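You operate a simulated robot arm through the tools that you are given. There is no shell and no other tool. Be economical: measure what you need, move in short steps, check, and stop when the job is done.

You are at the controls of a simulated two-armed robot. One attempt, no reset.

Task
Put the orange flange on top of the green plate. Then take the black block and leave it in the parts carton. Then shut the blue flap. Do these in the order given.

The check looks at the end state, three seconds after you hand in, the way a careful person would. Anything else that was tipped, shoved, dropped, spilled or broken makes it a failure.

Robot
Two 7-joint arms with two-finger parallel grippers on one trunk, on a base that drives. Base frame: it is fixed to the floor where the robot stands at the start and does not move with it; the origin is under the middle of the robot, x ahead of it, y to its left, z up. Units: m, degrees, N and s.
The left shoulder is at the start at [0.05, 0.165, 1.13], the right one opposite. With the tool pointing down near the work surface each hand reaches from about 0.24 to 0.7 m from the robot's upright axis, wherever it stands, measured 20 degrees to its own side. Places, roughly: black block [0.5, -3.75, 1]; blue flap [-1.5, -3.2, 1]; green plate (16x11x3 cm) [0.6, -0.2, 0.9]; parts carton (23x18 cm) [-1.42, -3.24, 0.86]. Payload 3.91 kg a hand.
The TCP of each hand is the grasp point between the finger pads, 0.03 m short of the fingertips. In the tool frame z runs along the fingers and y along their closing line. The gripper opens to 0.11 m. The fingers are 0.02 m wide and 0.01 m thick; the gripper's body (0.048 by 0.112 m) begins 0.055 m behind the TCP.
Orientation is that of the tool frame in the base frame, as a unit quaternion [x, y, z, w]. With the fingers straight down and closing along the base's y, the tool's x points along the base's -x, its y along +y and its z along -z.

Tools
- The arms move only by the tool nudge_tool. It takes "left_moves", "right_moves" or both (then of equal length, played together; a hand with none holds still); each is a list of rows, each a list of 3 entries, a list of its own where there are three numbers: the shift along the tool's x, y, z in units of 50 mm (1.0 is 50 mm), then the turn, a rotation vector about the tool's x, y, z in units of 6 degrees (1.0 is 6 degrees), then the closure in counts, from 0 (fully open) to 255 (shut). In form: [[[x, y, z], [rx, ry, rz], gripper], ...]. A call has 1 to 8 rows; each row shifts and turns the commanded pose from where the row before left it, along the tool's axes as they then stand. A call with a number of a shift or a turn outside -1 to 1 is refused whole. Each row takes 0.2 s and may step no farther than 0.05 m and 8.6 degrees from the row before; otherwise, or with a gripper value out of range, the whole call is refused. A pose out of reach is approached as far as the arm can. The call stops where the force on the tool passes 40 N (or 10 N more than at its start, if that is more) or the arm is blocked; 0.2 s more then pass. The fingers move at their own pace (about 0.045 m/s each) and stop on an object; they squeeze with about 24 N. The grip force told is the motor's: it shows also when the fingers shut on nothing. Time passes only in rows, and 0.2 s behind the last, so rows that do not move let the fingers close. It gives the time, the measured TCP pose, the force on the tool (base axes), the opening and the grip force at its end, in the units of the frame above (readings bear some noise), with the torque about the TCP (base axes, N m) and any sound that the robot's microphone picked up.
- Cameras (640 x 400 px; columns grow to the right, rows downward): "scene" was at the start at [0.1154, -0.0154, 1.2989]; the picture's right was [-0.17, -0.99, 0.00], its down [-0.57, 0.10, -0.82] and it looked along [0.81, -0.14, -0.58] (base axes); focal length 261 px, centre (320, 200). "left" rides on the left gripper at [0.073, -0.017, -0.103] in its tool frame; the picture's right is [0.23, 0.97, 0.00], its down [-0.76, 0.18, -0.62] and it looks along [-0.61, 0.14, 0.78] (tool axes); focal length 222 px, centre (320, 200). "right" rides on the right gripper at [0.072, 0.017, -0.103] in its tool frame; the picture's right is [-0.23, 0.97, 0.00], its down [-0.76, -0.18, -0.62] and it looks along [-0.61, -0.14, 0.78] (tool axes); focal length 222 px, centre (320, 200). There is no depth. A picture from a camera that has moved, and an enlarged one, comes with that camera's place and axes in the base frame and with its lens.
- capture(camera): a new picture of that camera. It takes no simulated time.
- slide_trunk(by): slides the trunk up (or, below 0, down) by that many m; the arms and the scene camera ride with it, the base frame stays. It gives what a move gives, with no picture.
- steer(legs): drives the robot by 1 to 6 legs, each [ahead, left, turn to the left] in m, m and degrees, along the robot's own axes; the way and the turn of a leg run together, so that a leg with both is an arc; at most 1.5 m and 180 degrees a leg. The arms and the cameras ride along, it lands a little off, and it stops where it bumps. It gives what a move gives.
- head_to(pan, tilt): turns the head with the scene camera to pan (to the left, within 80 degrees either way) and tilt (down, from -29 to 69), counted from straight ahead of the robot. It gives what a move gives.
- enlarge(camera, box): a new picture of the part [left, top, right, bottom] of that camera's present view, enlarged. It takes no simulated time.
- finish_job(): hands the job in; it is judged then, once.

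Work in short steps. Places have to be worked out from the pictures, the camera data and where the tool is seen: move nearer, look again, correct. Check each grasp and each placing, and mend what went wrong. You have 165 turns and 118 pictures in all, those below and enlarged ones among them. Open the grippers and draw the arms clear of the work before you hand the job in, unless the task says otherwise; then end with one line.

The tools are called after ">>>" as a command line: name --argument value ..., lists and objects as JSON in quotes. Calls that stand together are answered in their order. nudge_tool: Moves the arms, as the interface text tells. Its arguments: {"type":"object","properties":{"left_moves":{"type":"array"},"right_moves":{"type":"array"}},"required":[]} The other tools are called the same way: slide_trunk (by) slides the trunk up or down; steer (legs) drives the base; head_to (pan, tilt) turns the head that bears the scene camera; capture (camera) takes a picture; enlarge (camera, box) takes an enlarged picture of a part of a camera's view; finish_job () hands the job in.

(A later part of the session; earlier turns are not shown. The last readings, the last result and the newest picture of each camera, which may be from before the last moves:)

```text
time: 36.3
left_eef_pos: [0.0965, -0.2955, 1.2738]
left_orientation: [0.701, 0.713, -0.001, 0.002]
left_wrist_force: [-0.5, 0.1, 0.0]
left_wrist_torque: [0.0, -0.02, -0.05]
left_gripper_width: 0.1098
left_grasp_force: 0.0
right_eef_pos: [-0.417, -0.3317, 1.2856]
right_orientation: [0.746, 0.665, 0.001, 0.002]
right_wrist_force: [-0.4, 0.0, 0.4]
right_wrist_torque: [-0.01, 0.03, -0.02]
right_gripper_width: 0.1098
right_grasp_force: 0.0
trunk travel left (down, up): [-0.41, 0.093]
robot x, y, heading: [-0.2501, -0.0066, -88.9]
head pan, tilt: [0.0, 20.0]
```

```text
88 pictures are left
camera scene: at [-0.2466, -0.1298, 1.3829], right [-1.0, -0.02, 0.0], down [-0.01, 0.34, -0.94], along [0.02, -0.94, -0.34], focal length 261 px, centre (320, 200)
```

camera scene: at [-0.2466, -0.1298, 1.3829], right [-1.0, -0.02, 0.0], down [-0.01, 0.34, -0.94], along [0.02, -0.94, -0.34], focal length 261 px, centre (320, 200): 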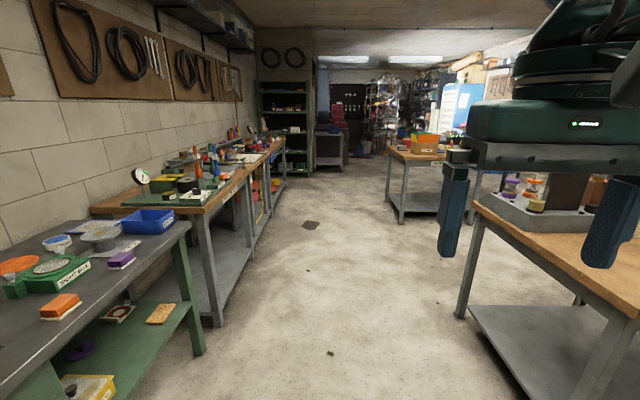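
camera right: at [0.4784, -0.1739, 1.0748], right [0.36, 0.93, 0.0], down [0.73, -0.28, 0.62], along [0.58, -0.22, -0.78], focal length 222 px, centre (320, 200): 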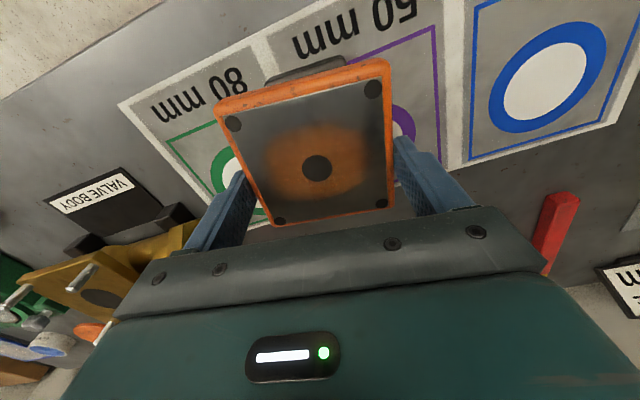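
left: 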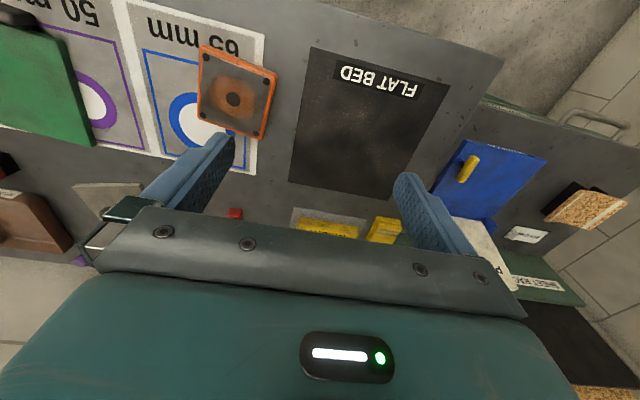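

I enlarge the region where the block should project, around pixel (270,135), and the carton.

>>> enlarge --camera "scene" --box '[170, 90, 330, 190]'

>>> enlarge --camera "scene" --box '[370, 90, 530, 190]'

```text
4.00 times, centred on (250, 140) of scene
camera zoom: at [-0.2466, -0.1298, 1.3829], right [-1.0, -0.02, 0.0], down [-0.01, 0.34, -0.94], along [0.02, -0.94, -0.34], focal length 1045 px, centre (600, 440)
```

zoom: 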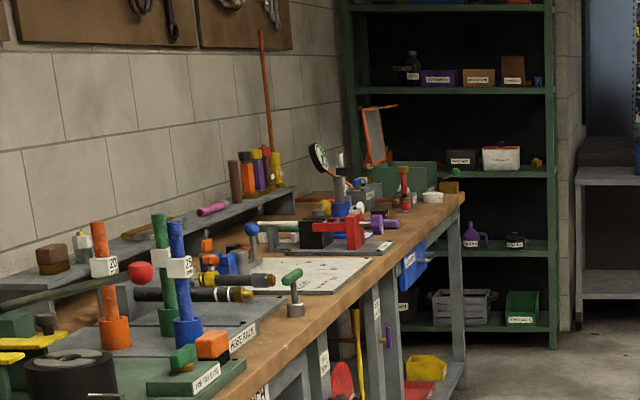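

```text
4.00 times, centred on (450, 140) of scene
camera zoom: at [-0.2466, -0.1298, 1.3829], right [-1.0, -0.02, 0.0], down [-0.01, 0.34, -0.94], along [0.02, -0.94, -0.34], focal length 1045 px, centre (-200, 440)
```

zoom: 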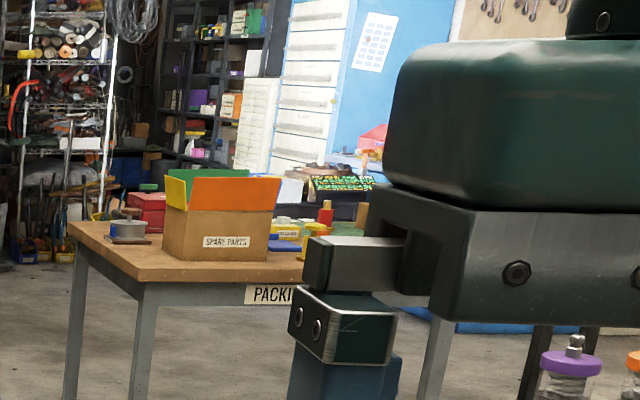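

The carton (four coloured flaps, "SPARE PARTS") stands on the packing bench; the block should be near the far end of the wood bench. I drive down the aisle to y≈-2.7 and look again.

>>> steer --legs '[[1.5, -0.1, 0], [1.1, 0, 0]]'

>>> head_to --pan 35 --tilt 20

>>> capture --camera "scene"

```text
refused: leg 1 is longer than a leg can be; nothing moved
```

```text
time: 37.3
left_eef_pos: [0.0963, -0.2951, 1.2741]
left_orientation: [0.701, 0.713, -0.001, 0.0]
left_wrist_force: [1.2, 0.3, 0.0]
left_wrist_torque: [0.06, -0.04, 0.0]
left_gripper_width: 0.1102
left_grasp_force: 0.1
right_eef_pos: [-0.4173, -0.3318, 1.2834]
right_orientation: [0.747, 0.665, 0.0, 0.002]
right_wrist_force: [-0.3, -0.9, -0.5]
right_wrist_torque: [0.0, -0.01, 0.0]
right_gripper_width: 0.1099
right_grasp_force: 0.1
trunk travel left (down, up): [-0.41, 0.093]
robot x, y, heading: [-0.2498, -0.0065, -88.9]
head pan, tilt: [35.0, 20.0]
```

```text
85 pictures are left
camera scene: at [-0.1935, -0.1121, 1.3829], right [-0.81, -0.59, 0.0], down [-0.2, 0.28, -0.94], along [0.55, -0.76, -0.34], focal length 261 px, centre (320, 200)
```

scene: 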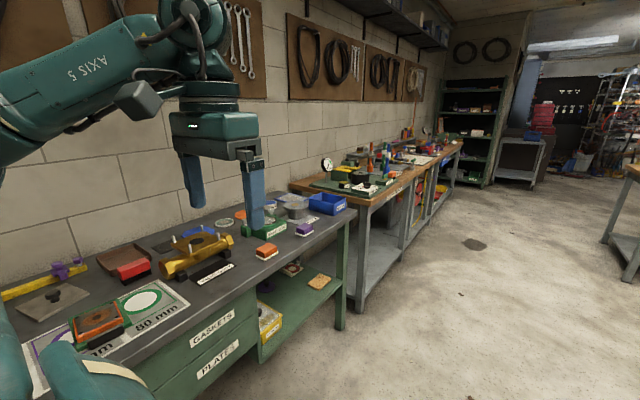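

Leg slightly too long; I shorten the legs and drive.

>>> steer --legs '[[1.4, -0.1, 0], [1.2, 0, 0]]'

>>> capture --camera "scene"

```text
time: 50.0
left_eef_pos: [-0.0403, -2.917, 1.2725]
left_orientation: [0.716, 0.698, -0.001, 0.0]
left_wrist_force: [-1.0, -0.1, -0.6]
left_wrist_torque: [-0.01, 0.02, -0.02]
left_gripper_width: 0.1101
left_grasp_force: 0.1
right_eef_pos: [-0.5541, -2.9329, 1.2837]
right_orientation: [0.76, 0.649, 0.0, 0.003]
right_wrist_force: [0.2, -0.1, -0.5]
right_wrist_torque: [0.02, -0.01, 0.02]
right_gripper_width: 0.11
right_grasp_force: 0.1
trunk travel left (down, up): [-0.41, 0.093]
robot x, y, heading: [-0.3692, -2.618, -91.2]
head pan, tilt: [35.0, 20.0]
```

```text
84 pictures are left
camera scene: at [-0.3221, -2.723, 1.3829], right [-0.83, -0.55, 0.0], down [-0.19, 0.29, -0.94], along [0.52, -0.78, -0.34], focal length 261 px, centre (320, 200)
```

scene: 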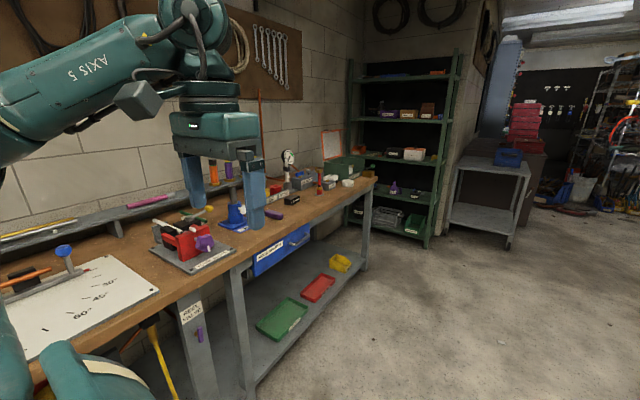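

The projected position is near (298,181), on the far end of the bench. I enlarge there.

>>> enlarge --camera "scene" --box '[230, 130, 390, 230]'

```text
4.00 times, centred on (310, 180) of scene
camera zoom: at [-0.3221, -2.723, 1.3829], right [-0.83, -0.55, 0.0], down [-0.19, 0.29, -0.94], along [0.52, -0.78, -0.34], focal length 1045 px, centre (360, 280)
```

zoom: 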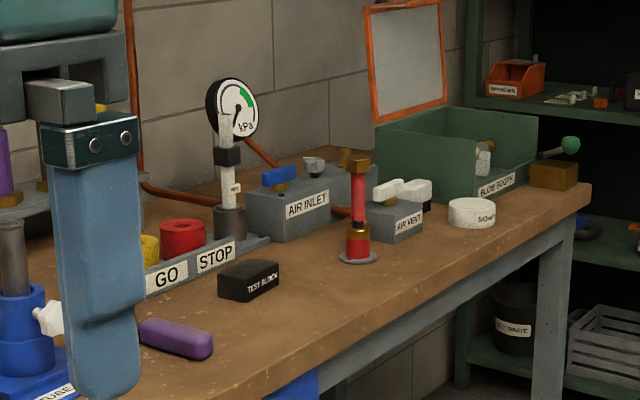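

The "TEST BLOCK" at about [0.53, -3.73, 0.9] is the black block. I drive on to y≈-3.5, turn to face the bench, and stop a bit short of it.

>>> steer --legs '[[0.89, 0, 0], [0, 0, 91], [0.2, 0, 0]]'

>>> head_to --pan -15 --tilt 35

>>> capture --camera "scene"

```text
time: 59.8
left_eef_pos: [0.0902, -3.1563, 1.273]
left_orientation: [-0.013, 1.0, 0.001, 0.001]
left_wrist_force: [-0.1, -0.4, -0.5]
left_wrist_torque: [-0.01, -0.02, 0.02]
left_gripper_width: 0.1099
left_grasp_force: 0.0
right_eef_pos: [0.1306, -3.6697, 1.2852]
right_orientation: [0.054, 0.999, 0.002, 0.0]
right_wrist_force: [0.3, 0.6, 0.1]
right_wrist_torque: [-0.02, 0.01, 0.07]
right_gripper_width: 0.1101
right_grasp_force: 0.1
trunk travel left (down, up): [-0.41, 0.093]
robot x, y, heading: [-0.1993, -3.5056, 1.5]
head pan, tilt: [35.0, 20.0]
```

```text
time: 61.0
left_eef_pos: [0.088, -3.1565, 1.2733]
left_orientation: [-0.014, 1.0, 0.0, 0.001]
left_wrist_force: [0.7, 1.2, 0.9]
left_wrist_torque: [-0.01, 0.02, -0.03]
left_gripper_width: 0.1101
left_grasp_force: 0.1
right_eef_pos: [0.1306, -3.6694, 1.2838]
right_orientation: [0.054, 0.999, 0.003, 0.001]
right_wrist_force: [-0.3, 0.6, 0.2]
right_wrist_torque: [0.0, -0.02, -0.03]
right_gripper_width: 0.1097
right_grasp_force: 0.0
trunk travel left (down, up): [-0.41, 0.093]
robot x, y, heading: [-0.1964, -3.5034, 1.5]
head pan, tilt: [-15.0, 35.0]
```

```text
82 pictures are left
camera scene: at [-0.0826, -3.5234, 1.3591], right [-0.23, -0.97, 0.0], down [-0.56, 0.13, -0.82], along [0.8, -0.19, -0.57], focal length 261 px, centre (320, 200)
```

scene: 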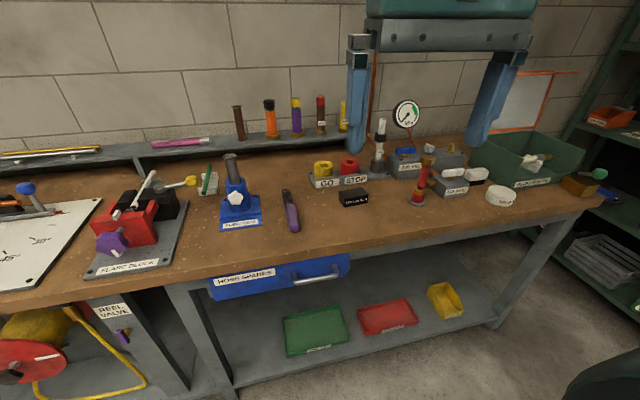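

>>> enlarge --camera "scene" --box '[280, 145, 440, 245]'

```text
4.00 times, centred on (360, 195) of scene
camera zoom: at [-0.0826, -3.5234, 1.3591], right [-0.23, -0.97, 0.0], down [-0.56, 0.13, -0.82], along [0.8, -0.19, -0.57], focal length 1045 px, centre (160, 220)
```

zoom: 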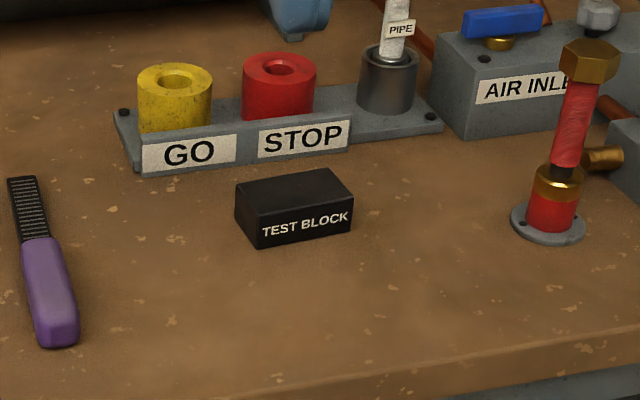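

Two sightings intersect well: block centre [0.587, -3.798], top z 0.885, 8 cm along y × 5 cm along x, 3 cm high, bench at ~0.855 with its edge at x≈0.37. I drive to x≈0.0, y≈-3.56, straightening the heading.

>>> steer --legs '[[0.195, -0.06, -1.5]]'

>>> slide_trunk --by -0.2

```text
time: 62.6
left_eef_pos: [0.2978, -3.2215, 1.2731]
left_orientation: [0.0, 1.0, 0.0, 0.001]
left_wrist_force: [-0.2, 0.1, -0.1]
left_wrist_torque: [0.02, 0.02, 0.0]
left_gripper_width: 0.11
left_grasp_force: 0.1
right_eef_pos: [0.3248, -3.7342, 1.2834]
right_orientation: [0.067, 0.998, 0.001, 0.001]
right_wrist_force: [-0.1, -0.2, 0.5]
right_wrist_torque: [0.04, 0.06, 0.0]
right_gripper_width: 0.1098
right_grasp_force: 0.1
trunk travel left (down, up): [-0.41, 0.093]
robot x, y, heading: [0.0029, -3.5604, -0.1]
head pan, tilt: [-15.0, 35.0]
```

```text
time: 64.8
left_eef_pos: [0.297, -3.2202, 1.0737]
left_orientation: [0.0, 1.0, 0.0, 0.001]
left_wrist_force: [0.1, -0.2, 0.4]
left_wrist_torque: [0.01, -0.01, -0.03]
left_gripper_width: 0.1099
left_grasp_force: 0.0
right_eef_pos: [0.3234, -3.733, 1.0842]
right_orientation: [0.066, 0.998, 0.002, 0.001]
right_wrist_force: [0.3, -0.5, -0.1]
right_wrist_torque: [-0.01, 0.0, 0.0]
right_gripper_width: 0.1098
right_grasp_force: 0.1
trunk travel left (down, up): [-0.21, 0.293]
robot x, y, heading: [0.0065, -3.5603, 0.1]
head pan, tilt: [-15.0, 35.0]
```

I rotate the hand back by 9° and move it over the block at z≈1.0.

>>> nudge_tool --right_moves '[[[0, 0, 0], [0, 0, -0.75], 0], [[0, 0, 0], [0, 0, -0.75], 0], [[-0.88, -0.22, 0.27], [0, 0, 0], 0], [[-0.88, -0.22, 0.27], [0, 0, 0], 0], [[-0.88, -0.22, 0.27], [0, 0, 0], 0], [[-0.88, -0.22, 0.27], [0, 0, 0], 0], [[-0.88, -0.22, 0.27], [0, 0, 0], 0], [[-0.88, -0.22, 0.27], [0, 0, 0], 0]]'

>>> capture --camera "right"

>>> capture --camera "scene"

```text
time: 66.6
left_eef_pos: [0.2978, -3.221, 1.0734]
left_orientation: [0.001, 1.0, 0.0, 0.0]
left_wrist_force: [-0.2, 0.6, 0.4]
left_wrist_torque: [-0.02, 0.01, -0.02]
left_gripper_width: 0.1102
left_grasp_force: 0.1
right_eef_pos: [0.5472, -3.8002, 1.0022]
right_orientation: [-0.011, 1.0, 0.001, 0.0]
right_wrist_force: [0.7, 0.1, 0.1]
right_wrist_torque: [0.03, 0.0, 0.01]
right_gripper_width: 0.1102
right_grasp_force: 0.0
right hand out of reach, approached as far as the arm can: row 7, 8
trunk travel left (down, up): [-0.21, 0.293]
robot x, y, heading: [0.001, -3.5571, -0.1]
head pan, tilt: [-15.0, 35.0]
```

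```text
80 pictures are left
camera right: at [0.4748, -3.7855, 1.1069], right [0.21, 0.98, 0.0], down [0.76, -0.16, 0.62], along [0.61, -0.12, -0.78], focal length 222 px, centre (320, 200)
```

right: 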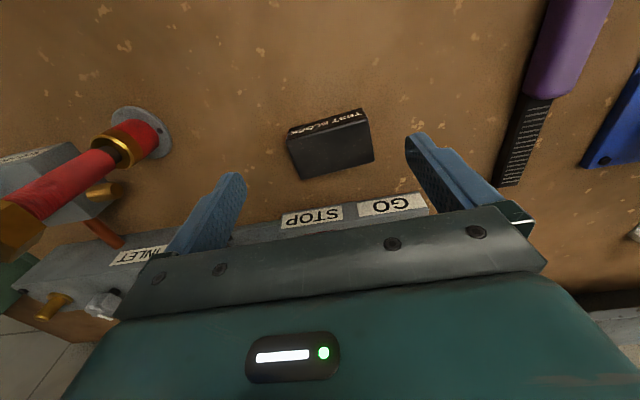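

```text
79 pictures are left
camera scene: at [0.1166, -3.5842, 1.1588], right [-0.26, -0.97, 0.0], down [-0.56, 0.15, -0.82], along [0.79, -0.21, -0.57], focal length 261 px, centre (320, 200)
```

scene: 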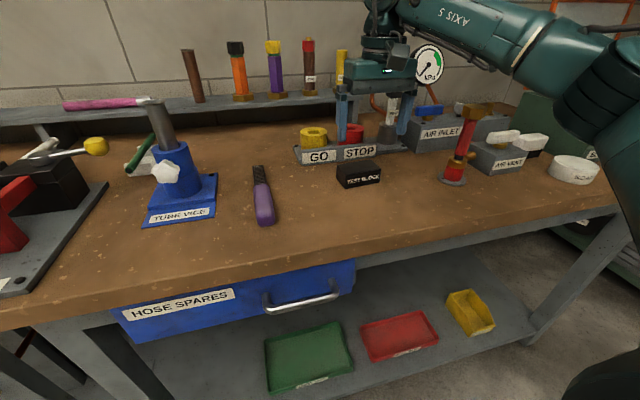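

Block at [0.585, -3.794] with yaw ~+1.4°, matching the hand. The hand is 38 mm short, so I drive 0.05 m ahead.

>>> steer --legs '[[0.05, 0, 0]]'

>>> nudge_tool --right_moves '[[[0.2, 0.1, 0.5], [0, 0, 0], 0], [[0, 0, 0.5], [0, 0, 0], 0]]'

>>> capture --camera "right"

>>> enlarge --camera "scene" --box '[280, 100, 440, 200]'

```text
time: 67.5
left_eef_pos: [0.3458, -3.2199, 1.0738]
left_orientation: [-0.001, 1.0, -0.001, 0.001]
left_wrist_force: [0.8, -0.3, -0.3]
left_wrist_torque: [-0.01, 0.01, -0.01]
left_gripper_width: 0.11
left_grasp_force: 0.0
right_eef_pos: [0.5955, -3.7987, 1.0036]
right_orientation: [-0.012, 1.0, 0.002, 0.001]
right_wrist_force: [0.1, -0.4, -0.1]
right_wrist_torque: [-0.03, -0.03, 0.02]
right_gripper_width: 0.1099
right_grasp_force: 0.1
trunk travel left (down, up): [-0.21, 0.293]
robot x, y, heading: [0.0509, -3.5627, -0.2]
head pan, tilt: [-15.0, 35.0]
```

```text
time: 68.1
left_eef_pos: [0.3451, -3.2214, 1.0739]
left_orientation: [-0.001, 1.0, -0.001, 0.001]
left_wrist_force: [0.4, -0.5, 1.0]
left_wrist_torque: [-0.05, 0.01, 0.02]
left_gripper_width: 0.1101
left_grasp_force: 0.0
right_eef_pos: [0.586, -3.7934, 0.9531]
right_orientation: [-0.012, 1.0, 0.002, 0.001]
right_wrist_force: [-0.1, -0.2, -0.1]
right_wrist_torque: [0.02, -0.01, 0.04]
right_gripper_width: 0.11
right_grasp_force: 0.0
trunk travel left (down, up): [-0.21, 0.293]
robot x, y, heading: [0.0531, -3.5598, 0.1]
head pan, tilt: [-15.0, 35.0]
```

```text
78 pictures are left
camera right: at [0.5131, -3.7792, 1.0582], right [0.2, 0.98, 0.0], down [0.76, -0.16, 0.63], along [0.61, -0.12, -0.78], focal length 222 px, centre (320, 200)
```

right: 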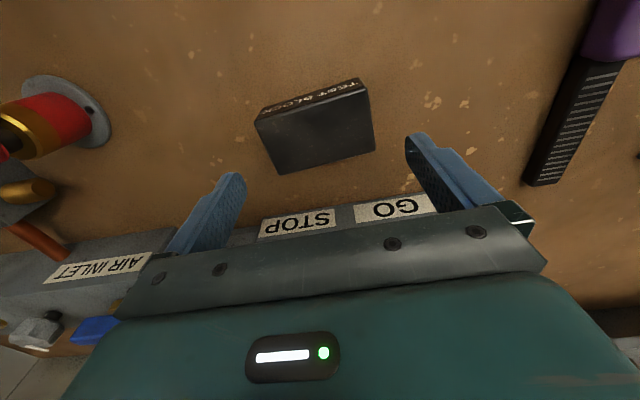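

```text
4.00 times, centred on (360, 150) of scene
camera zoom: at [0.165, -3.5834, 1.1591], right [-0.26, -0.97, 0.0], down [-0.55, 0.15, -0.82], along [0.79, -0.21, -0.57], focal length 1045 px, centre (160, 400)
```

zoom: 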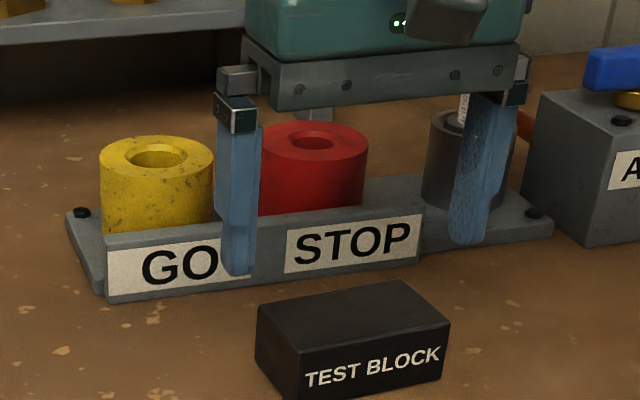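

Aligned within a few mm. I lower 60 mm so the tips sit just above the bench beside the block.

>>> nudge_tool --right_moves '[[[0.09, 0, 0.4], [0, 0, 0], 0], [[0, 0, 0.4], [0, 0, 0], 0], [[0, 0, 0.3], [0, 0, 0], 0], [[0, 0, 0.12], [0, 0, 0], 0]]'

>>> enlarge --camera "scene" --box '[280, 110, 440, 210]'

```text
time: 69.1
left_eef_pos: [0.346, -3.2202, 1.073]
left_orientation: [-0.002, 1.0, 0.001, 0.001]
left_wrist_force: [0.0, 0.7, 0.2]
left_wrist_torque: [0.04, 0.0, -0.01]
left_gripper_width: 0.1102
left_grasp_force: 0.1
right_eef_pos: [0.5807, -3.7933, 0.8928]
right_orientation: [-0.012, 1.0, 0.002, 0.002]
right_wrist_force: [0.0, 0.4, 0.0]
right_wrist_torque: [-0.03, 0.03, 0.02]
right_gripper_width: 0.11
right_grasp_force: 0.0
trunk travel left (down, up): [-0.21, 0.293]
robot x, y, heading: [0.05, -3.5627, 0.3]
head pan, tilt: [-15.0, 35.0]
```

```text
4.00 times, centred on (360, 160) of scene
camera zoom: at [0.165, -3.5834, 1.1591], right [-0.26, -0.97, 0.0], down [-0.55, 0.15, -0.82], along [0.79, -0.21, -0.57], focal length 1045 px, centre (160, 360)
```

zoom: 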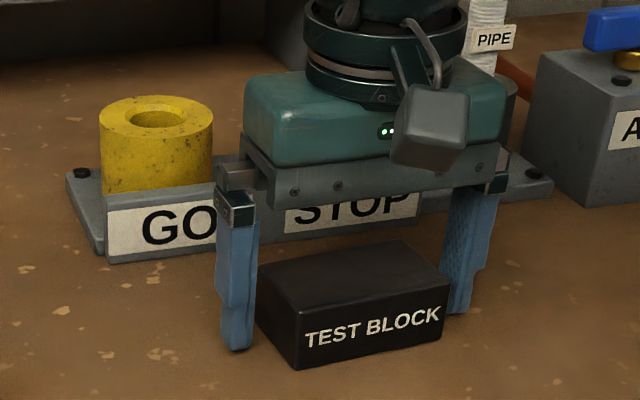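

Straddling the block nicely, no contact. I close and then lift gently.

>>> nudge_tool --right_moves '[[[0, 0, 0], [0, 0, 0], 255], [[0, 0, 0], [0, 0, 0], 255], [[0, 0, 0], [0, 0, 0], 255], [[0, 0, 0], [0, 0, 0], 255], [[0, 0, -0.2], [0, 0, 0], 255], [[0, 0, -0.5], [0, 0, 0], 255]]'

>>> enlarge --camera "scene" --box '[280, 110, 440, 210]'

```text
time: 70.5
left_eef_pos: [0.3461, -3.2208, 1.0732]
left_orientation: [-0.001, 1.0, 0.0, 0.001]
left_wrist_force: [-0.2, 0.1, 0.5]
left_wrist_torque: [-0.01, 0.01, 0.0]
left_gripper_width: 0.1102
left_grasp_force: 0.1
right_eef_pos: [0.5815, -3.7929, 0.9278]
right_orientation: [-0.012, 1.0, 0.002, 0.001]
right_wrist_force: [-0.1, 0.1, -6.1]
right_wrist_torque: [0.0, -0.01, 0.0]
right_gripper_width: 0.0863
right_grasp_force: 24.2
trunk travel left (down, up): [-0.21, 0.293]
robot x, y, heading: [0.0507, -3.5614, 0.1]
head pan, tilt: [-15.0, 35.0]
```

```text
4.00 times, centred on (360, 160) of scene
camera zoom: at [0.1653, -3.5836, 1.1589], right [-0.26, -0.97, 0.0], down [-0.55, 0.15, -0.82], along [0.79, -0.21, -0.57], focal length 1045 px, centre (160, 360)
```

zoom: 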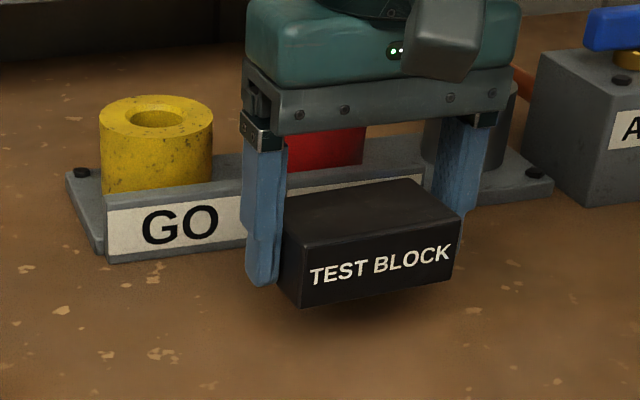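

Block held. I lift it clear with arm and trunk, draw back toward the body and back away from the bench.

>>> nudge_tool --right_moves '[[[0, 0, -0.8], [0, 0, 0], 255], [[0, 0, -0.8], [0, 0, 0], 255], [[0.6, 0, -0.6], [0, 0, 0], 255], [[0.8, 0, 0], [0, 0, 0], 255], [[0.8, 0, 0], [0, 0, 0], 255], [[0.8, 0, 0], [0, 0, 0], 255]]'

>>> slide_trunk --by 0.2

>>> steer --legs '[[-0.4, 0, 0]]'

>>> head_to --pan 75 --tilt 20

```text
time: 71.9
left_eef_pos: [0.3458, -3.2212, 1.0743]
left_orientation: [-0.001, 1.0, 0.0, 0.001]
left_wrist_force: [0.4, -0.4, -0.2]
left_wrist_torque: [-0.03, 0.02, 0.0]
left_gripper_width: 0.1099
left_grasp_force: 0.1
right_eef_pos: [0.429, -3.7962, 1.0378]
right_orientation: [-0.011, 1.0, 0.002, 0.001]
right_wrist_force: [0.8, 0.0, -5.3]
right_wrist_torque: [-0.03, 0.02, -0.05]
right_gripper_width: 0.086
right_grasp_force: 24.1
trunk travel left (down, up): [-0.21, 0.293]
robot x, y, heading: [0.0533, -3.559, 0.2]
head pan, tilt: [-15.0, 35.0]
```

```text
time: 74.1
left_eef_pos: [0.3465, -3.2201, 1.2739]
left_orientation: [-0.001, 1.0, 0.0, 0.001]
left_wrist_force: [-0.6, -0.3, -0.7]
left_wrist_torque: [0.01, 0.01, -0.01]
left_gripper_width: 0.1099
left_grasp_force: 0.1
right_eef_pos: [0.4304, -3.7953, 1.2377]
right_orientation: [-0.012, 1.0, 0.002, 0.001]
right_wrist_force: [0.0, 0.1, -6.6]
right_wrist_torque: [0.03, 0.03, -0.01]
right_gripper_width: 0.086
right_grasp_force: 23.8
trunk travel left (down, up): [-0.41, 0.093]
robot x, y, heading: [0.0477, -3.5613, -0.0]
head pan, tilt: [-15.0, 35.0]
```

```text
time: 76.6
left_eef_pos: [-0.0515, -3.2195, 1.2735]
left_orientation: [-0.003, 1.0, 0.0, 0.0]
left_wrist_force: [-0.5, 1.1, 0.0]
left_wrist_torque: [-0.02, -0.01, -0.03]
left_gripper_width: 0.1101
left_grasp_force: 0.0
right_eef_pos: [0.0347, -3.7958, 1.2374]
right_orientation: [-0.015, 1.0, 0.002, 0.001]
right_wrist_force: [-0.1, -0.3, -5.5]
right_wrist_torque: [0.0, -0.02, 0.01]
right_gripper_width: 0.0858
right_grasp_force: 23.9
trunk travel left (down, up): [-0.41, 0.093]
robot x, y, heading: [-0.3458, -3.5632, 0.3]
head pan, tilt: [-15.0, 35.0]
```

```text
time: 78.2
left_eef_pos: [-0.0514, -3.2203, 1.2733]
left_orientation: [-0.003, 1.0, 0.0, 0.001]
left_wrist_force: [0.8, 0.6, 0.4]
left_wrist_torque: [-0.03, -0.02, 0.0]
left_gripper_width: 0.1099
left_grasp_force: 0.1
right_eef_pos: [0.0348, -3.7952, 1.2368]
right_orientation: [-0.014, 1.0, 0.001, 0.0]
right_wrist_force: [-0.4, -0.7, -6.2]
right_wrist_torque: [0.0, 0.0, 0.02]
right_gripper_width: 0.0858
right_grasp_force: 23.9
trunk travel left (down, up): [-0.41, 0.093]
robot x, y, heading: [-0.342, -3.5592, 0.3]
head pan, tilt: [75.0, 20.0]
```

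I turn left 180° to face the packing bench and look.

>>> steer --legs '[[0, 0, 179.5]]'

>>> head_to --pan -10 --tilt 25

>>> capture --camera "scene"

```text
time: 86.0
left_eef_pos: [-0.6424, -3.899, 1.2735]
left_orientation: [1.0, -0.002, 0.0, 0.0]
left_wrist_force: [0.4, -0.1, -0.7]
left_wrist_torque: [0.0, -0.03, -0.01]
left_gripper_width: 0.1102
left_grasp_force: 0.1
right_eef_pos: [-0.724, -3.3223, 1.2381]
right_orientation: [1.0, 0.009, -0.001, 0.002]
right_wrist_force: [-0.1, -0.6, -5.7]
right_wrist_torque: [-0.03, 0.02, 0.02]
right_gripper_width: 0.0858
right_grasp_force: 23.8
trunk travel left (down, up): [-0.41, 0.093]
robot x, y, heading: [-0.3435, -3.5593, 179.8]
head pan, tilt: [75.0, 20.0]
```

```text
time: 87.6
left_eef_pos: [-0.6421, -3.8987, 1.273]
left_orientation: [1.0, -0.002, -0.001, -0.001]
left_wrist_force: [-0.1, 0.6, -0.9]
left_wrist_torque: [-0.01, -0.02, 0.01]
left_gripper_width: 0.1101
left_grasp_force: 0.1
right_eef_pos: [-0.723, -3.3226, 1.2376]
right_orientation: [1.0, 0.01, -0.001, 0.001]
right_wrist_force: [-0.2, -1.1, -5.3]
right_wrist_torque: [0.01, -0.01, -0.03]
right_gripper_width: 0.0857
right_grasp_force: 23.7
trunk travel left (down, up): [-0.41, 0.093]
robot x, y, heading: [-0.3449, -3.5609, 179.9]
head pan, tilt: [-10.0, 25.0]
```

```text
74 pictures are left
camera scene: at [-0.466, -3.5449, 1.3748], right [0.18, 0.98, 0.0], down [0.42, -0.08, -0.91], along [-0.89, 0.16, -0.42], focal length 261 px, centre (320, 200)
```

scene: 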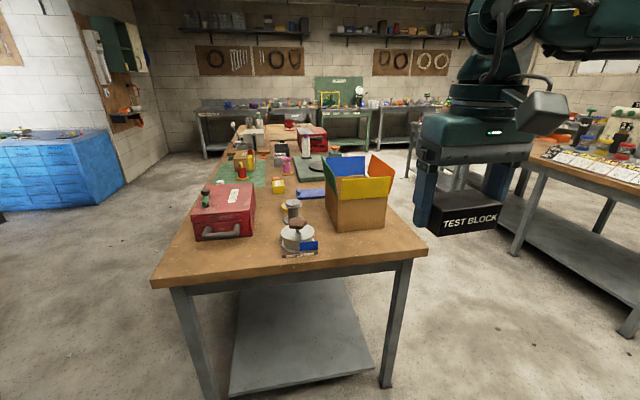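

I enlarge the carton to measure it.

>>> enlarge --camera "scene" --box '[270, 140, 430, 240]'

```text
4.00 times, centred on (350, 190) of scene
camera zoom: at [-0.466, -3.5449, 1.3748], right [0.18, 0.98, 0.0], down [0.42, -0.08, -0.91], along [-0.89, 0.16, -0.42], focal length 1045 px, centre (200, 240)
```

zoom: 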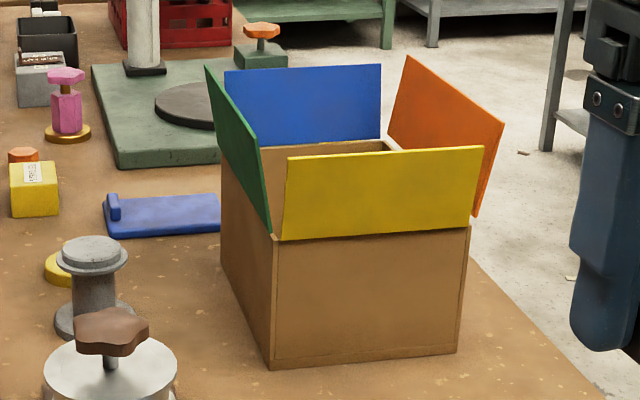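

Carton: near wall x≈-1.255, far wall ≈-1.485, y from -3.34 to -3.16, rim z≈0.995, flaps leaning outward to z≈1.09; blue flap is on the far (-x) side; bench edge x≈-1.10. I raise the trunk, set the hand to TCP≈1.16, and drive nearer.

>>> slide_trunk --by 0.09

>>> nudge_tool --right_moves '[[[0, 0, 0.8], [0, 0, 0], 255], [[0, 0, 0.8], [0, 0, 0], 255], [[0, 0, 0.8], [0, 0, 0], 255], [[0, 0, 0.6], [0, 0, 0], 255]]'

>>> steer --legs '[[0.38, -0.07, 0]]'

>>> head_to --pan -15 --tilt 40

>>> capture --camera "scene"

```text
time: 88.8
left_eef_pos: [-0.6424, -3.8988, 1.365]
left_orientation: [1.0, -0.002, -0.001, -0.001]
left_wrist_force: [-0.1, -0.5, -0.6]
left_wrist_torque: [-0.04, 0.04, 0.01]
left_gripper_width: 0.11
left_grasp_force: 0.2
right_eef_pos: [-0.7237, -3.3222, 1.3278]
right_orientation: [1.0, 0.009, -0.001, 0.002]
right_wrist_force: [-0.5, 0.5, -6.1]
right_wrist_torque: [0.0, 0.01, 0.02]
right_gripper_width: 0.0857
right_grasp_force: 24.0
trunk travel left (down, up): [-0.5, 0.003]
robot x, y, heading: [-0.3447, -3.5585, 179.5]
head pan, tilt: [-10.0, 25.0]
```

```text
time: 89.8
left_eef_pos: [-0.6416, -3.8978, 1.3636]
left_orientation: [1.0, -0.002, -0.001, 0.0]
left_wrist_force: [-0.3, 0.0, -0.5]
left_wrist_torque: [0.02, -0.01, 0.04]
left_gripper_width: 0.1098
left_grasp_force: 0.1
right_eef_pos: [-0.725, -3.3225, 1.1762]
right_orientation: [1.0, 0.01, -0.001, 0.002]
right_wrist_force: [-0.4, 0.1, -5.7]
right_wrist_torque: [-0.02, 0.0, -0.04]
right_gripper_width: 0.086
right_grasp_force: 24.7
trunk travel left (down, up): [-0.5, 0.003]
robot x, y, heading: [-0.3458, -3.5608, 179.8]
head pan, tilt: [-10.0, 25.0]
```

```text
time: 92.3
left_eef_pos: [-1.0248, -3.825, 1.3649]
left_orientation: [1.0, -0.002, 0.0, 0.0]
left_wrist_force: [0.6, 0.5, 0.1]
left_wrist_torque: [0.01, -0.04, 0.03]
left_gripper_width: 0.1098
left_grasp_force: 0.1
right_eef_pos: [-1.1076, -3.2483, 1.1762]
right_orientation: [1.0, 0.009, -0.001, 0.002]
right_wrist_force: [-0.3, -0.8, -5.2]
right_wrist_torque: [0.0, -0.02, 0.01]
right_gripper_width: 0.0857
right_grasp_force: 24.1
trunk travel left (down, up): [-0.5, 0.003]
robot x, y, heading: [-0.7247, -3.4866, 179.7]
head pan, tilt: [-10.0, 25.0]
```

```text
time: 93.0
left_eef_pos: [-1.025, -3.8252, 1.3641]
left_orientation: [1.0, -0.002, -0.002, 0.0]
left_wrist_force: [0.0, -0.1, 0.1]
left_wrist_torque: [-0.01, -0.03, -0.01]
left_gripper_width: 0.1098
left_grasp_force: 0.1
right_eef_pos: [-1.1058, -3.2481, 1.1774]
right_orientation: [1.0, 0.009, -0.001, 0.002]
right_wrist_force: [0.2, -0.3, -6.4]
right_wrist_torque: [-0.01, -0.02, 0.02]
right_gripper_width: 0.0859
right_grasp_force: 24.3
trunk travel left (down, up): [-0.5, 0.003]
robot x, y, heading: [-0.7269, -3.4933, 179.5]
head pan, tilt: [-15.0, 40.0]
```

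```text
72 pictures are left
camera scene: at [-0.8398, -3.4658, 1.4415], right [0.27, 0.96, 0.0], down [0.62, -0.17, -0.77], along [-0.74, 0.2, -0.64], focal length 261 px, centre (320, 200)
```

scene: 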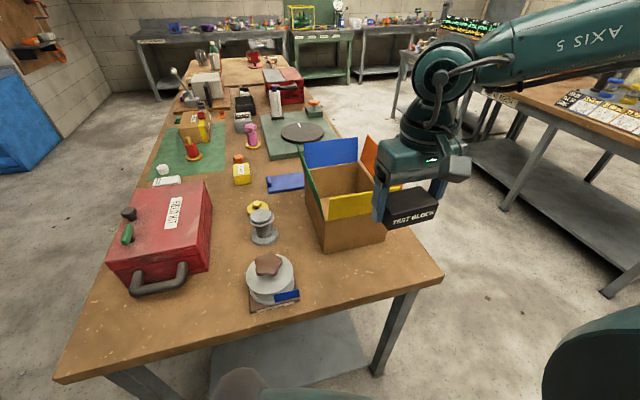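

>>> enlarge --camera "scene" --box '[270, 120, 430, 260]'

>>> capture --camera "right"

```text
2.86 times, centred on (350, 190) of scene
camera zoom: at [-0.8398, -3.4658, 1.4415], right [0.27, 0.96, 0.0], down [0.62, -0.17, -0.77], along [-0.74, 0.2, -0.64], focal length 747 px, centre (234, 229)
```

zoom: 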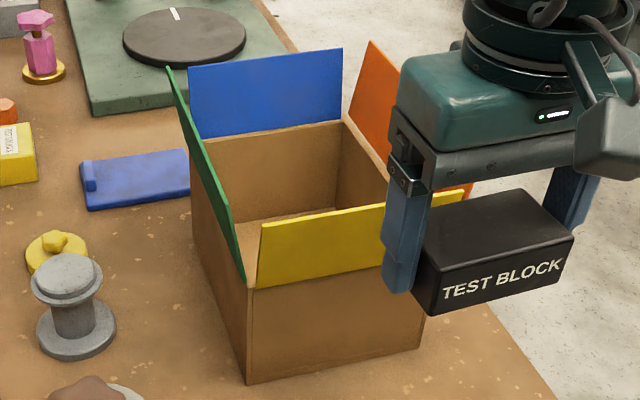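

```text
70 pictures are left
camera right: at [-1.0332, -3.2652, 1.2818], right [-0.21, -0.98, 0.0], down [-0.76, 0.17, 0.62], along [-0.61, 0.13, -0.78], focal length 222 px, centre (320, 200)
```

right: 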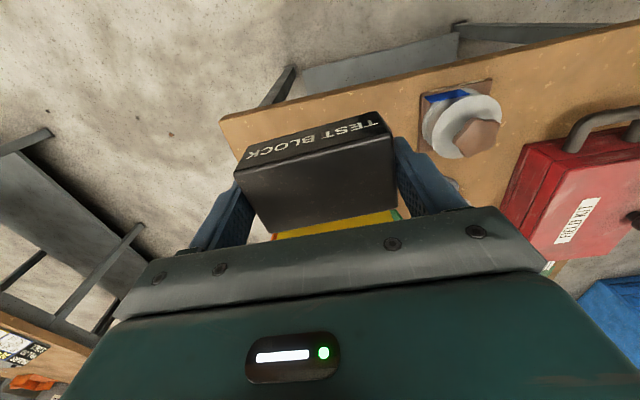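

Refined: carton spans x -1.277…-1.508, y -3.334…-3.157, bench edge x≈-1.12. Reach seems better toward the hand's own side, so I shift the base a bit left and ahead, then extend the hand above the carton at z≈1.175.

>>> steer --legs '[[0.06, 0.06, 0]]'

>>> nudge_tool --right_moves '[[[-0.88, -0.25, 0], [0, 0, 0], 255], [[-0.88, -0.25, 0], [0, 0, 0], 255], [[-0.88, -0.25, 0], [0, 0, 0], 255], [[-0.88, -0.25, 0], [0, 0, 0], 255], [[-0.88, -0.25, 0], [0, 0, 0], 255]]'

>>> capture --camera "scene"

```text
time: 94.1
left_eef_pos: [-1.085, -3.8848, 1.3634]
left_orientation: [1.0, -0.003, -0.001, -0.001]
left_wrist_force: [-0.6, -0.2, 0.4]
left_wrist_torque: [0.01, -0.05, -0.01]
left_gripper_width: 0.1102
left_grasp_force: 0.0
right_eef_pos: [-1.168, -3.3095, 1.1759]
right_orientation: [1.0, 0.009, -0.002, 0.001]
right_wrist_force: [0.4, -0.6, -5.4]
right_wrist_torque: [-0.01, -0.02, -0.02]
right_gripper_width: 0.0858
right_grasp_force: 24.1
trunk travel left (down, up): [-0.5, 0.003]
robot x, y, heading: [-0.7853, -3.5505, 179.4]
head pan, tilt: [-15.0, 40.0]
```

```text
time: 95.3
left_eef_pos: [-1.0852, -3.8852, 1.3639]
left_orientation: [1.0, -0.003, -0.001, 0.0]
left_wrist_force: [0.2, 0.6, -0.4]
left_wrist_torque: [-0.01, 0.02, -0.02]
left_gripper_width: 0.1103
left_grasp_force: 0.0
right_eef_pos: [-1.3752, -3.2467, 1.1763]
right_orientation: [1.0, 0.01, 0.0, 0.002]
right_wrist_force: [-0.3, 0.3, -5.2]
right_wrist_torque: [-0.03, -0.04, 0.02]
right_gripper_width: 0.0858
right_grasp_force: 24.0
right hand out of reach, approached as far as the arm can: row 5
trunk travel left (down, up): [-0.5, 0.003]
robot x, y, heading: [-0.7924, -3.55, 179.5]
head pan, tilt: [-15.0, 40.0]
```

```text
69 pictures are left
camera scene: at [-0.901, -3.525, 1.4414], right [0.26, 0.96, 0.0], down [0.62, -0.17, -0.77], along [-0.74, 0.2, -0.64], focal length 261 px, centre (320, 200)
```

scene: 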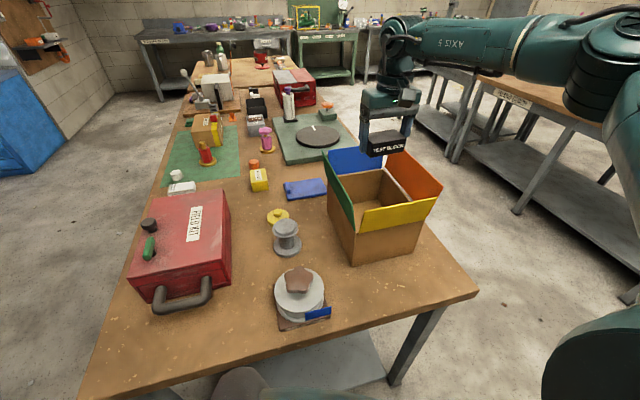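

Reached [-1.375, -3.247]. I creep 15 mm further ahead, then lower the trunk 0.12 and check the clearances.

>>> steer --legs '[[0.018, 0, 0]]'

>>> slide_trunk --by -0.12

>>> capture --camera "right"

>>> enlarge --camera "scene" --box '[300, 50, 460, 190]'

```text
time: 96.1
left_eef_pos: [-1.1035, -3.8841, 1.3649]
left_orientation: [1.0, -0.003, -0.001, 0.0]
left_wrist_force: [-0.4, 0.2, -0.1]
left_wrist_torque: [0.02, -0.01, 0.01]
left_gripper_width: 0.11
left_grasp_force: 0.0
right_eef_pos: [-1.3925, -3.2484, 1.1777]
right_orientation: [1.0, 0.009, -0.003, 0.002]
right_wrist_force: [-0.2, -0.4, -5.3]
right_wrist_torque: [-0.02, 0.02, -0.02]
right_gripper_width: 0.0854
right_grasp_force: 23.7
trunk travel left (down, up): [-0.5, 0.003]
robot x, y, heading: [-0.805, -3.5469, 179.8]
head pan, tilt: [-15.0, 40.0]
```

```text
time: 97.6
left_eef_pos: [-1.103, -3.885, 1.2444]
left_orientation: [1.0, -0.002, -0.001, 0.0]
left_wrist_force: [-0.6, -0.9, 0.3]
left_wrist_torque: [-0.02, -0.02, 0.01]
left_gripper_width: 0.1099
left_grasp_force: 0.0
right_eef_pos: [-1.3924, -3.2484, 1.058]
right_orientation: [1.0, 0.009, -0.002, 0.002]
right_wrist_force: [-0.7, 0.0, -5.3]
right_wrist_torque: [-0.01, -0.01, 0.01]
right_gripper_width: 0.0858
right_grasp_force: 23.8
trunk travel left (down, up): [-0.38, 0.123]
robot x, y, heading: [-0.8055, -3.5498, 179.6]
head pan, tilt: [-15.0, 40.0]
```

```text
68 pictures are left
camera right: at [-1.3191, -3.2646, 1.1623], right [-0.21, -0.98, 0.0], down [-0.76, 0.17, 0.62], along [-0.61, 0.13, -0.78], focal length 222 px, centre (320, 200)
```

right: 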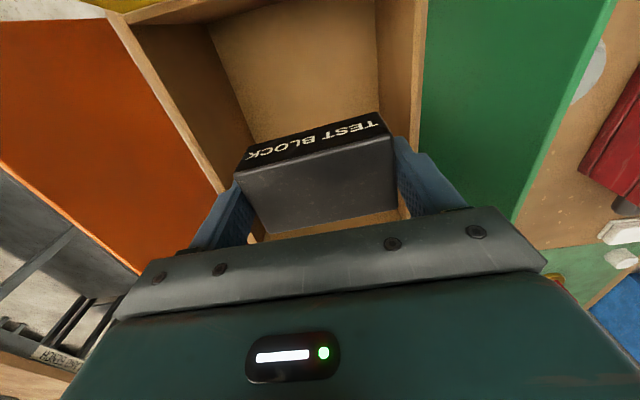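

```text
2.86 times, centred on (380, 120) of scene
camera zoom: at [-0.9183, -3.5258, 1.3215], right [0.26, 0.96, 0.0], down [0.62, -0.17, -0.77], along [-0.74, 0.2, -0.64], focal length 747 px, centre (149, 429)
```

zoom: 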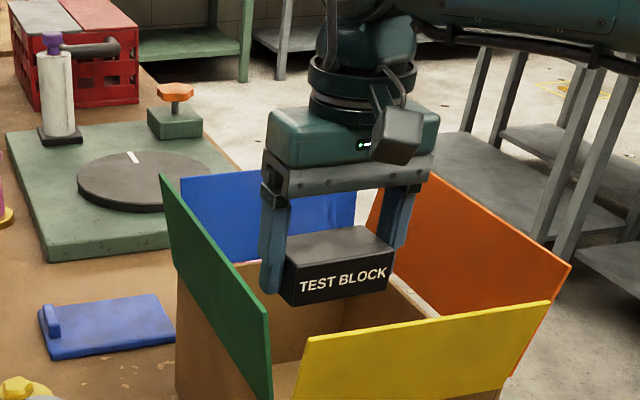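

Well centred within the carton walls. I lower the trunk a further 0.12 into the carton.

>>> slide_trunk --by -0.12

>>> enlarge --camera "scene" --box '[300, 10, 460, 150]'

>>> capture --camera "right"

```text
time: 99.1
left_eef_pos: [-1.1026, -3.8846, 1.1228]
left_orientation: [1.0, -0.003, -0.002, 0.0]
left_wrist_force: [-0.1, 0.0, 0.3]
left_wrist_torque: [0.0, 0.0, 0.01]
left_gripper_width: 0.1097
left_grasp_force: 0.2
right_eef_pos: [-1.3937, -3.2484, 0.9383]
right_orientation: [1.0, 0.009, -0.002, 0.001]
right_wrist_force: [-0.2, -0.6, -5.7]
right_wrist_torque: [0.0, -0.01, -0.01]
right_gripper_width: 0.0856
right_grasp_force: 24.5
trunk travel left (down, up): [-0.26, 0.243]
robot x, y, heading: [-0.8059, -3.5483, 179.8]
head pan, tilt: [-15.0, 40.0]
```

```text
2.86 times, centred on (380, 80) of scene
camera zoom: at [-0.9183, -3.5258, 1.2015], right [0.26, 0.96, 0.0], down [0.62, -0.17, -0.77], along [-0.74, 0.2, -0.64], focal length 747 px, centre (149, 543)
```

zoom: 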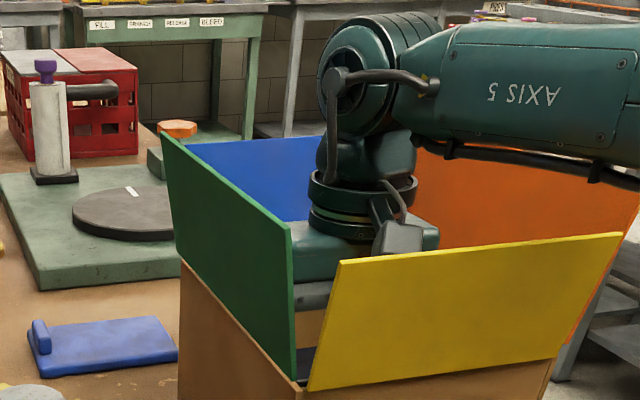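

```text
65 pictures are left
camera right: at [-1.3191, -3.2646, 1.0423], right [-0.21, -0.98, 0.0], down [-0.76, 0.17, 0.62], along [-0.61, 0.13, -0.78], focal length 222 px, centre (320, 200)
```

right: 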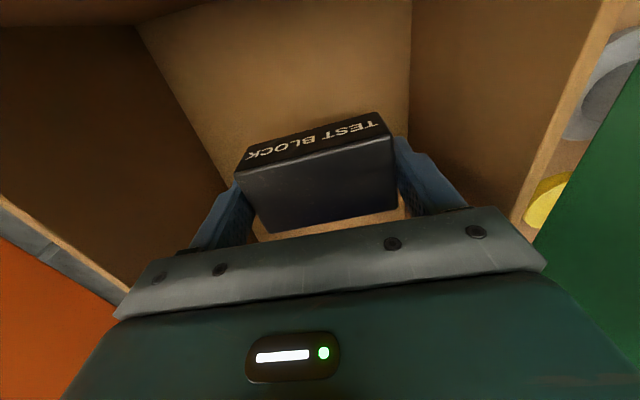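

No contact so far; block bottom is about 3 cm above the carton floor. I lower the hand by itself in small steps to set the block down.

>>> nudge_tool --right_moves '[[[0, 0, 0.15], [0, 0, 0], 255], [[0, 0, 0.15], [0, 0, 0], 255], [[0, 0, 0.1], [0, 0, 0], 255]]'

>>> capture --camera "right"

>>> capture --camera "scene"

```text
time: 99.9
left_eef_pos: [-1.103, -3.885, 1.1243]
left_orientation: [1.0, -0.003, -0.001, 0.0]
left_wrist_force: [0.1, 0.1, 0.5]
left_wrist_torque: [-0.02, -0.03, -0.02]
left_gripper_width: 0.1099
left_grasp_force: 0.2
right_eef_pos: [-1.3924, -3.2471, 0.9175]
right_orientation: [1.0, 0.009, -0.003, 0.003]
right_wrist_force: [0.1, 0.5, -5.7]
right_wrist_torque: [0.03, 0.01, 0.0]
right_gripper_width: 0.0856
right_grasp_force: 23.6
trunk travel left (down, up): [-0.26, 0.243]
robot x, y, heading: [-0.8044, -3.5519, 179.7]
head pan, tilt: [-15.0, 40.0]
```

```text
64 pictures are left
camera right: at [-1.3183, -3.2637, 1.0217], right [-0.21, -0.98, 0.0], down [-0.76, 0.17, 0.63], along [-0.61, 0.13, -0.78], focal length 222 px, centre (320, 200)
```

right: 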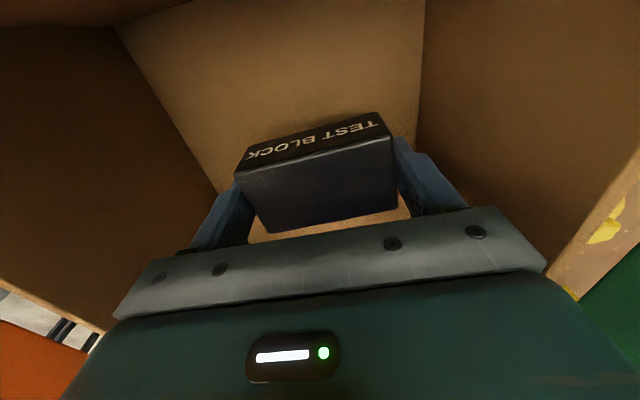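

```text
63 pictures are left
camera scene: at [-0.9184, -3.5258, 1.2014], right [0.26, 0.96, 0.0], down [0.62, -0.17, -0.77], along [-0.74, 0.2, -0.64], focal length 261 px, centre (320, 200)
```

scene: 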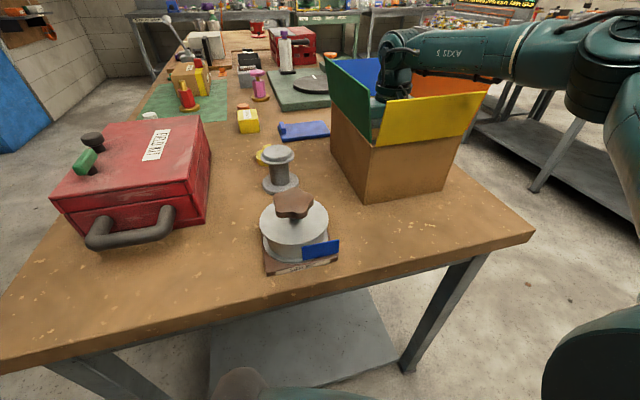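

Still hanging free. A few more millimetres down, watching the force.

>>> nudge_tool --right_moves '[[[0, 0, 0.1], [0, 0, 0], 255], [[0, 0, 0.06], [0, 0, 0], 255]]'

```text
time: 100.5
left_eef_pos: [-1.1033, -3.8853, 1.1238]
left_orientation: [1.0, -0.003, -0.001, 0.0]
left_wrist_force: [0.9, -0.1, -1.0]
left_wrist_torque: [0.03, 0.01, -0.01]
left_gripper_width: 0.1099
left_grasp_force: 0.1
right_eef_pos: [-1.3905, -3.2491, 0.9102]
right_orientation: [1.0, 0.011, -0.002, 0.002]
right_wrist_force: [0.3, 0.0, -6.0]
right_wrist_torque: [0.04, 0.01, 0.03]
right_gripper_width: 0.0857
right_grasp_force: 24.3
trunk travel left (down, up): [-0.26, 0.243]
robot x, y, heading: [-0.8102, -3.5502, 179.9]
head pan, tilt: [-15.0, 40.0]
```

Another 8 mm down in small steps.

>>> nudge_tool --right_moves '[[[0, 0, 0.08], [0, 0, 0], 255], [[0, 0, 0.08], [0, 0, 0], 255]]'

>>> capture --camera "right"

```text
time: 101.1
left_eef_pos: [-1.1029, -3.8846, 1.124]
left_orientation: [1.0, -0.002, -0.001, 0.0]
left_wrist_force: [0.3, 0.2, 0.7]
left_wrist_torque: [-0.01, 0.0, -0.02]
left_gripper_width: 0.1099
left_grasp_force: 0.0
right_eef_pos: [-1.3903, -3.2483, 0.902]
right_orientation: [1.0, 0.009, -0.003, 0.002]
right_wrist_force: [-0.2, 0.4, -5.3]
right_wrist_torque: [0.0, 0.01, 0.01]
right_gripper_width: 0.0856
right_grasp_force: 24.1
right hand out of reach, approached as far as the arm can: row 2
trunk travel left (down, up): [-0.26, 0.243]
robot x, y, heading: [-0.8083, -3.549, 179.9]
head pan, tilt: [-15.0, 40.0]
```

```text
62 pictures are left
camera right: at [-1.3163, -3.264, 1.0073], right [-0.21, -0.98, 0.0], down [-0.76, 0.17, 0.63], along [-0.61, 0.13, -0.78], focal length 222 px, centre (320, 200)
```

right: 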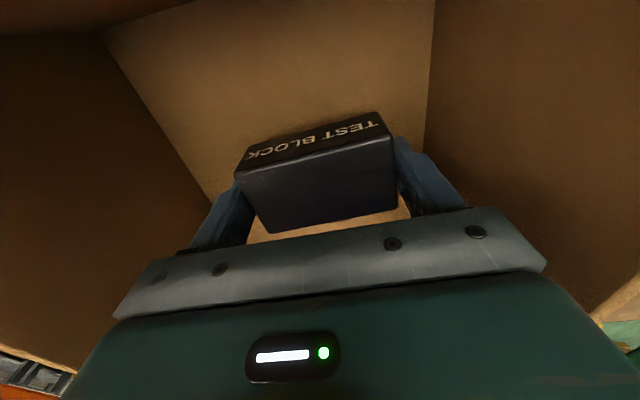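

Within about a centimetre of the floor. I open the gripper here.

>>> nudge_tool --right_moves '[[[0, 0, 0], [0, 0, 0], 60], [[0, 0, 0], [0, 0, 0], 60], [[0, 0, 0], [0, 0, 0], 60]]'

>>> capture --camera "right"

```text
time: 101.9
left_eef_pos: [-1.1026, -3.8852, 1.1242]
left_orientation: [1.0, -0.003, -0.001, 0.0]
left_wrist_force: [-0.8, 0.6, 0.5]
left_wrist_torque: [-0.01, 0.04, 0.0]
left_gripper_width: 0.11
left_grasp_force: 0.1
right_eef_pos: [-1.3896, -3.2488, 0.9027]
right_orientation: [1.0, 0.009, -0.002, 0.002]
right_wrist_force: [0.7, 0.4, -5.0]
right_wrist_torque: [-0.01, -0.01, -0.02]
right_gripper_width: 0.0855
right_grasp_force: 23.4
trunk travel left (down, up): [-0.26, 0.243]
robot x, y, heading: [-0.8045, -3.5462, 179.8]
head pan, tilt: [-15.0, 40.0]
```

```text
61 pictures are left
camera right: at [-1.3162, -3.264, 1.0072], right [-0.21, -0.98, 0.0], down [-0.76, 0.17, 0.63], along [-0.61, 0.13, -0.78], focal length 222 px, centre (320, 200)
```

right: 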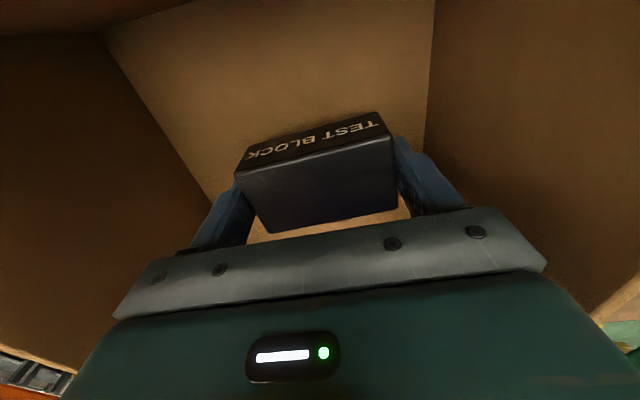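

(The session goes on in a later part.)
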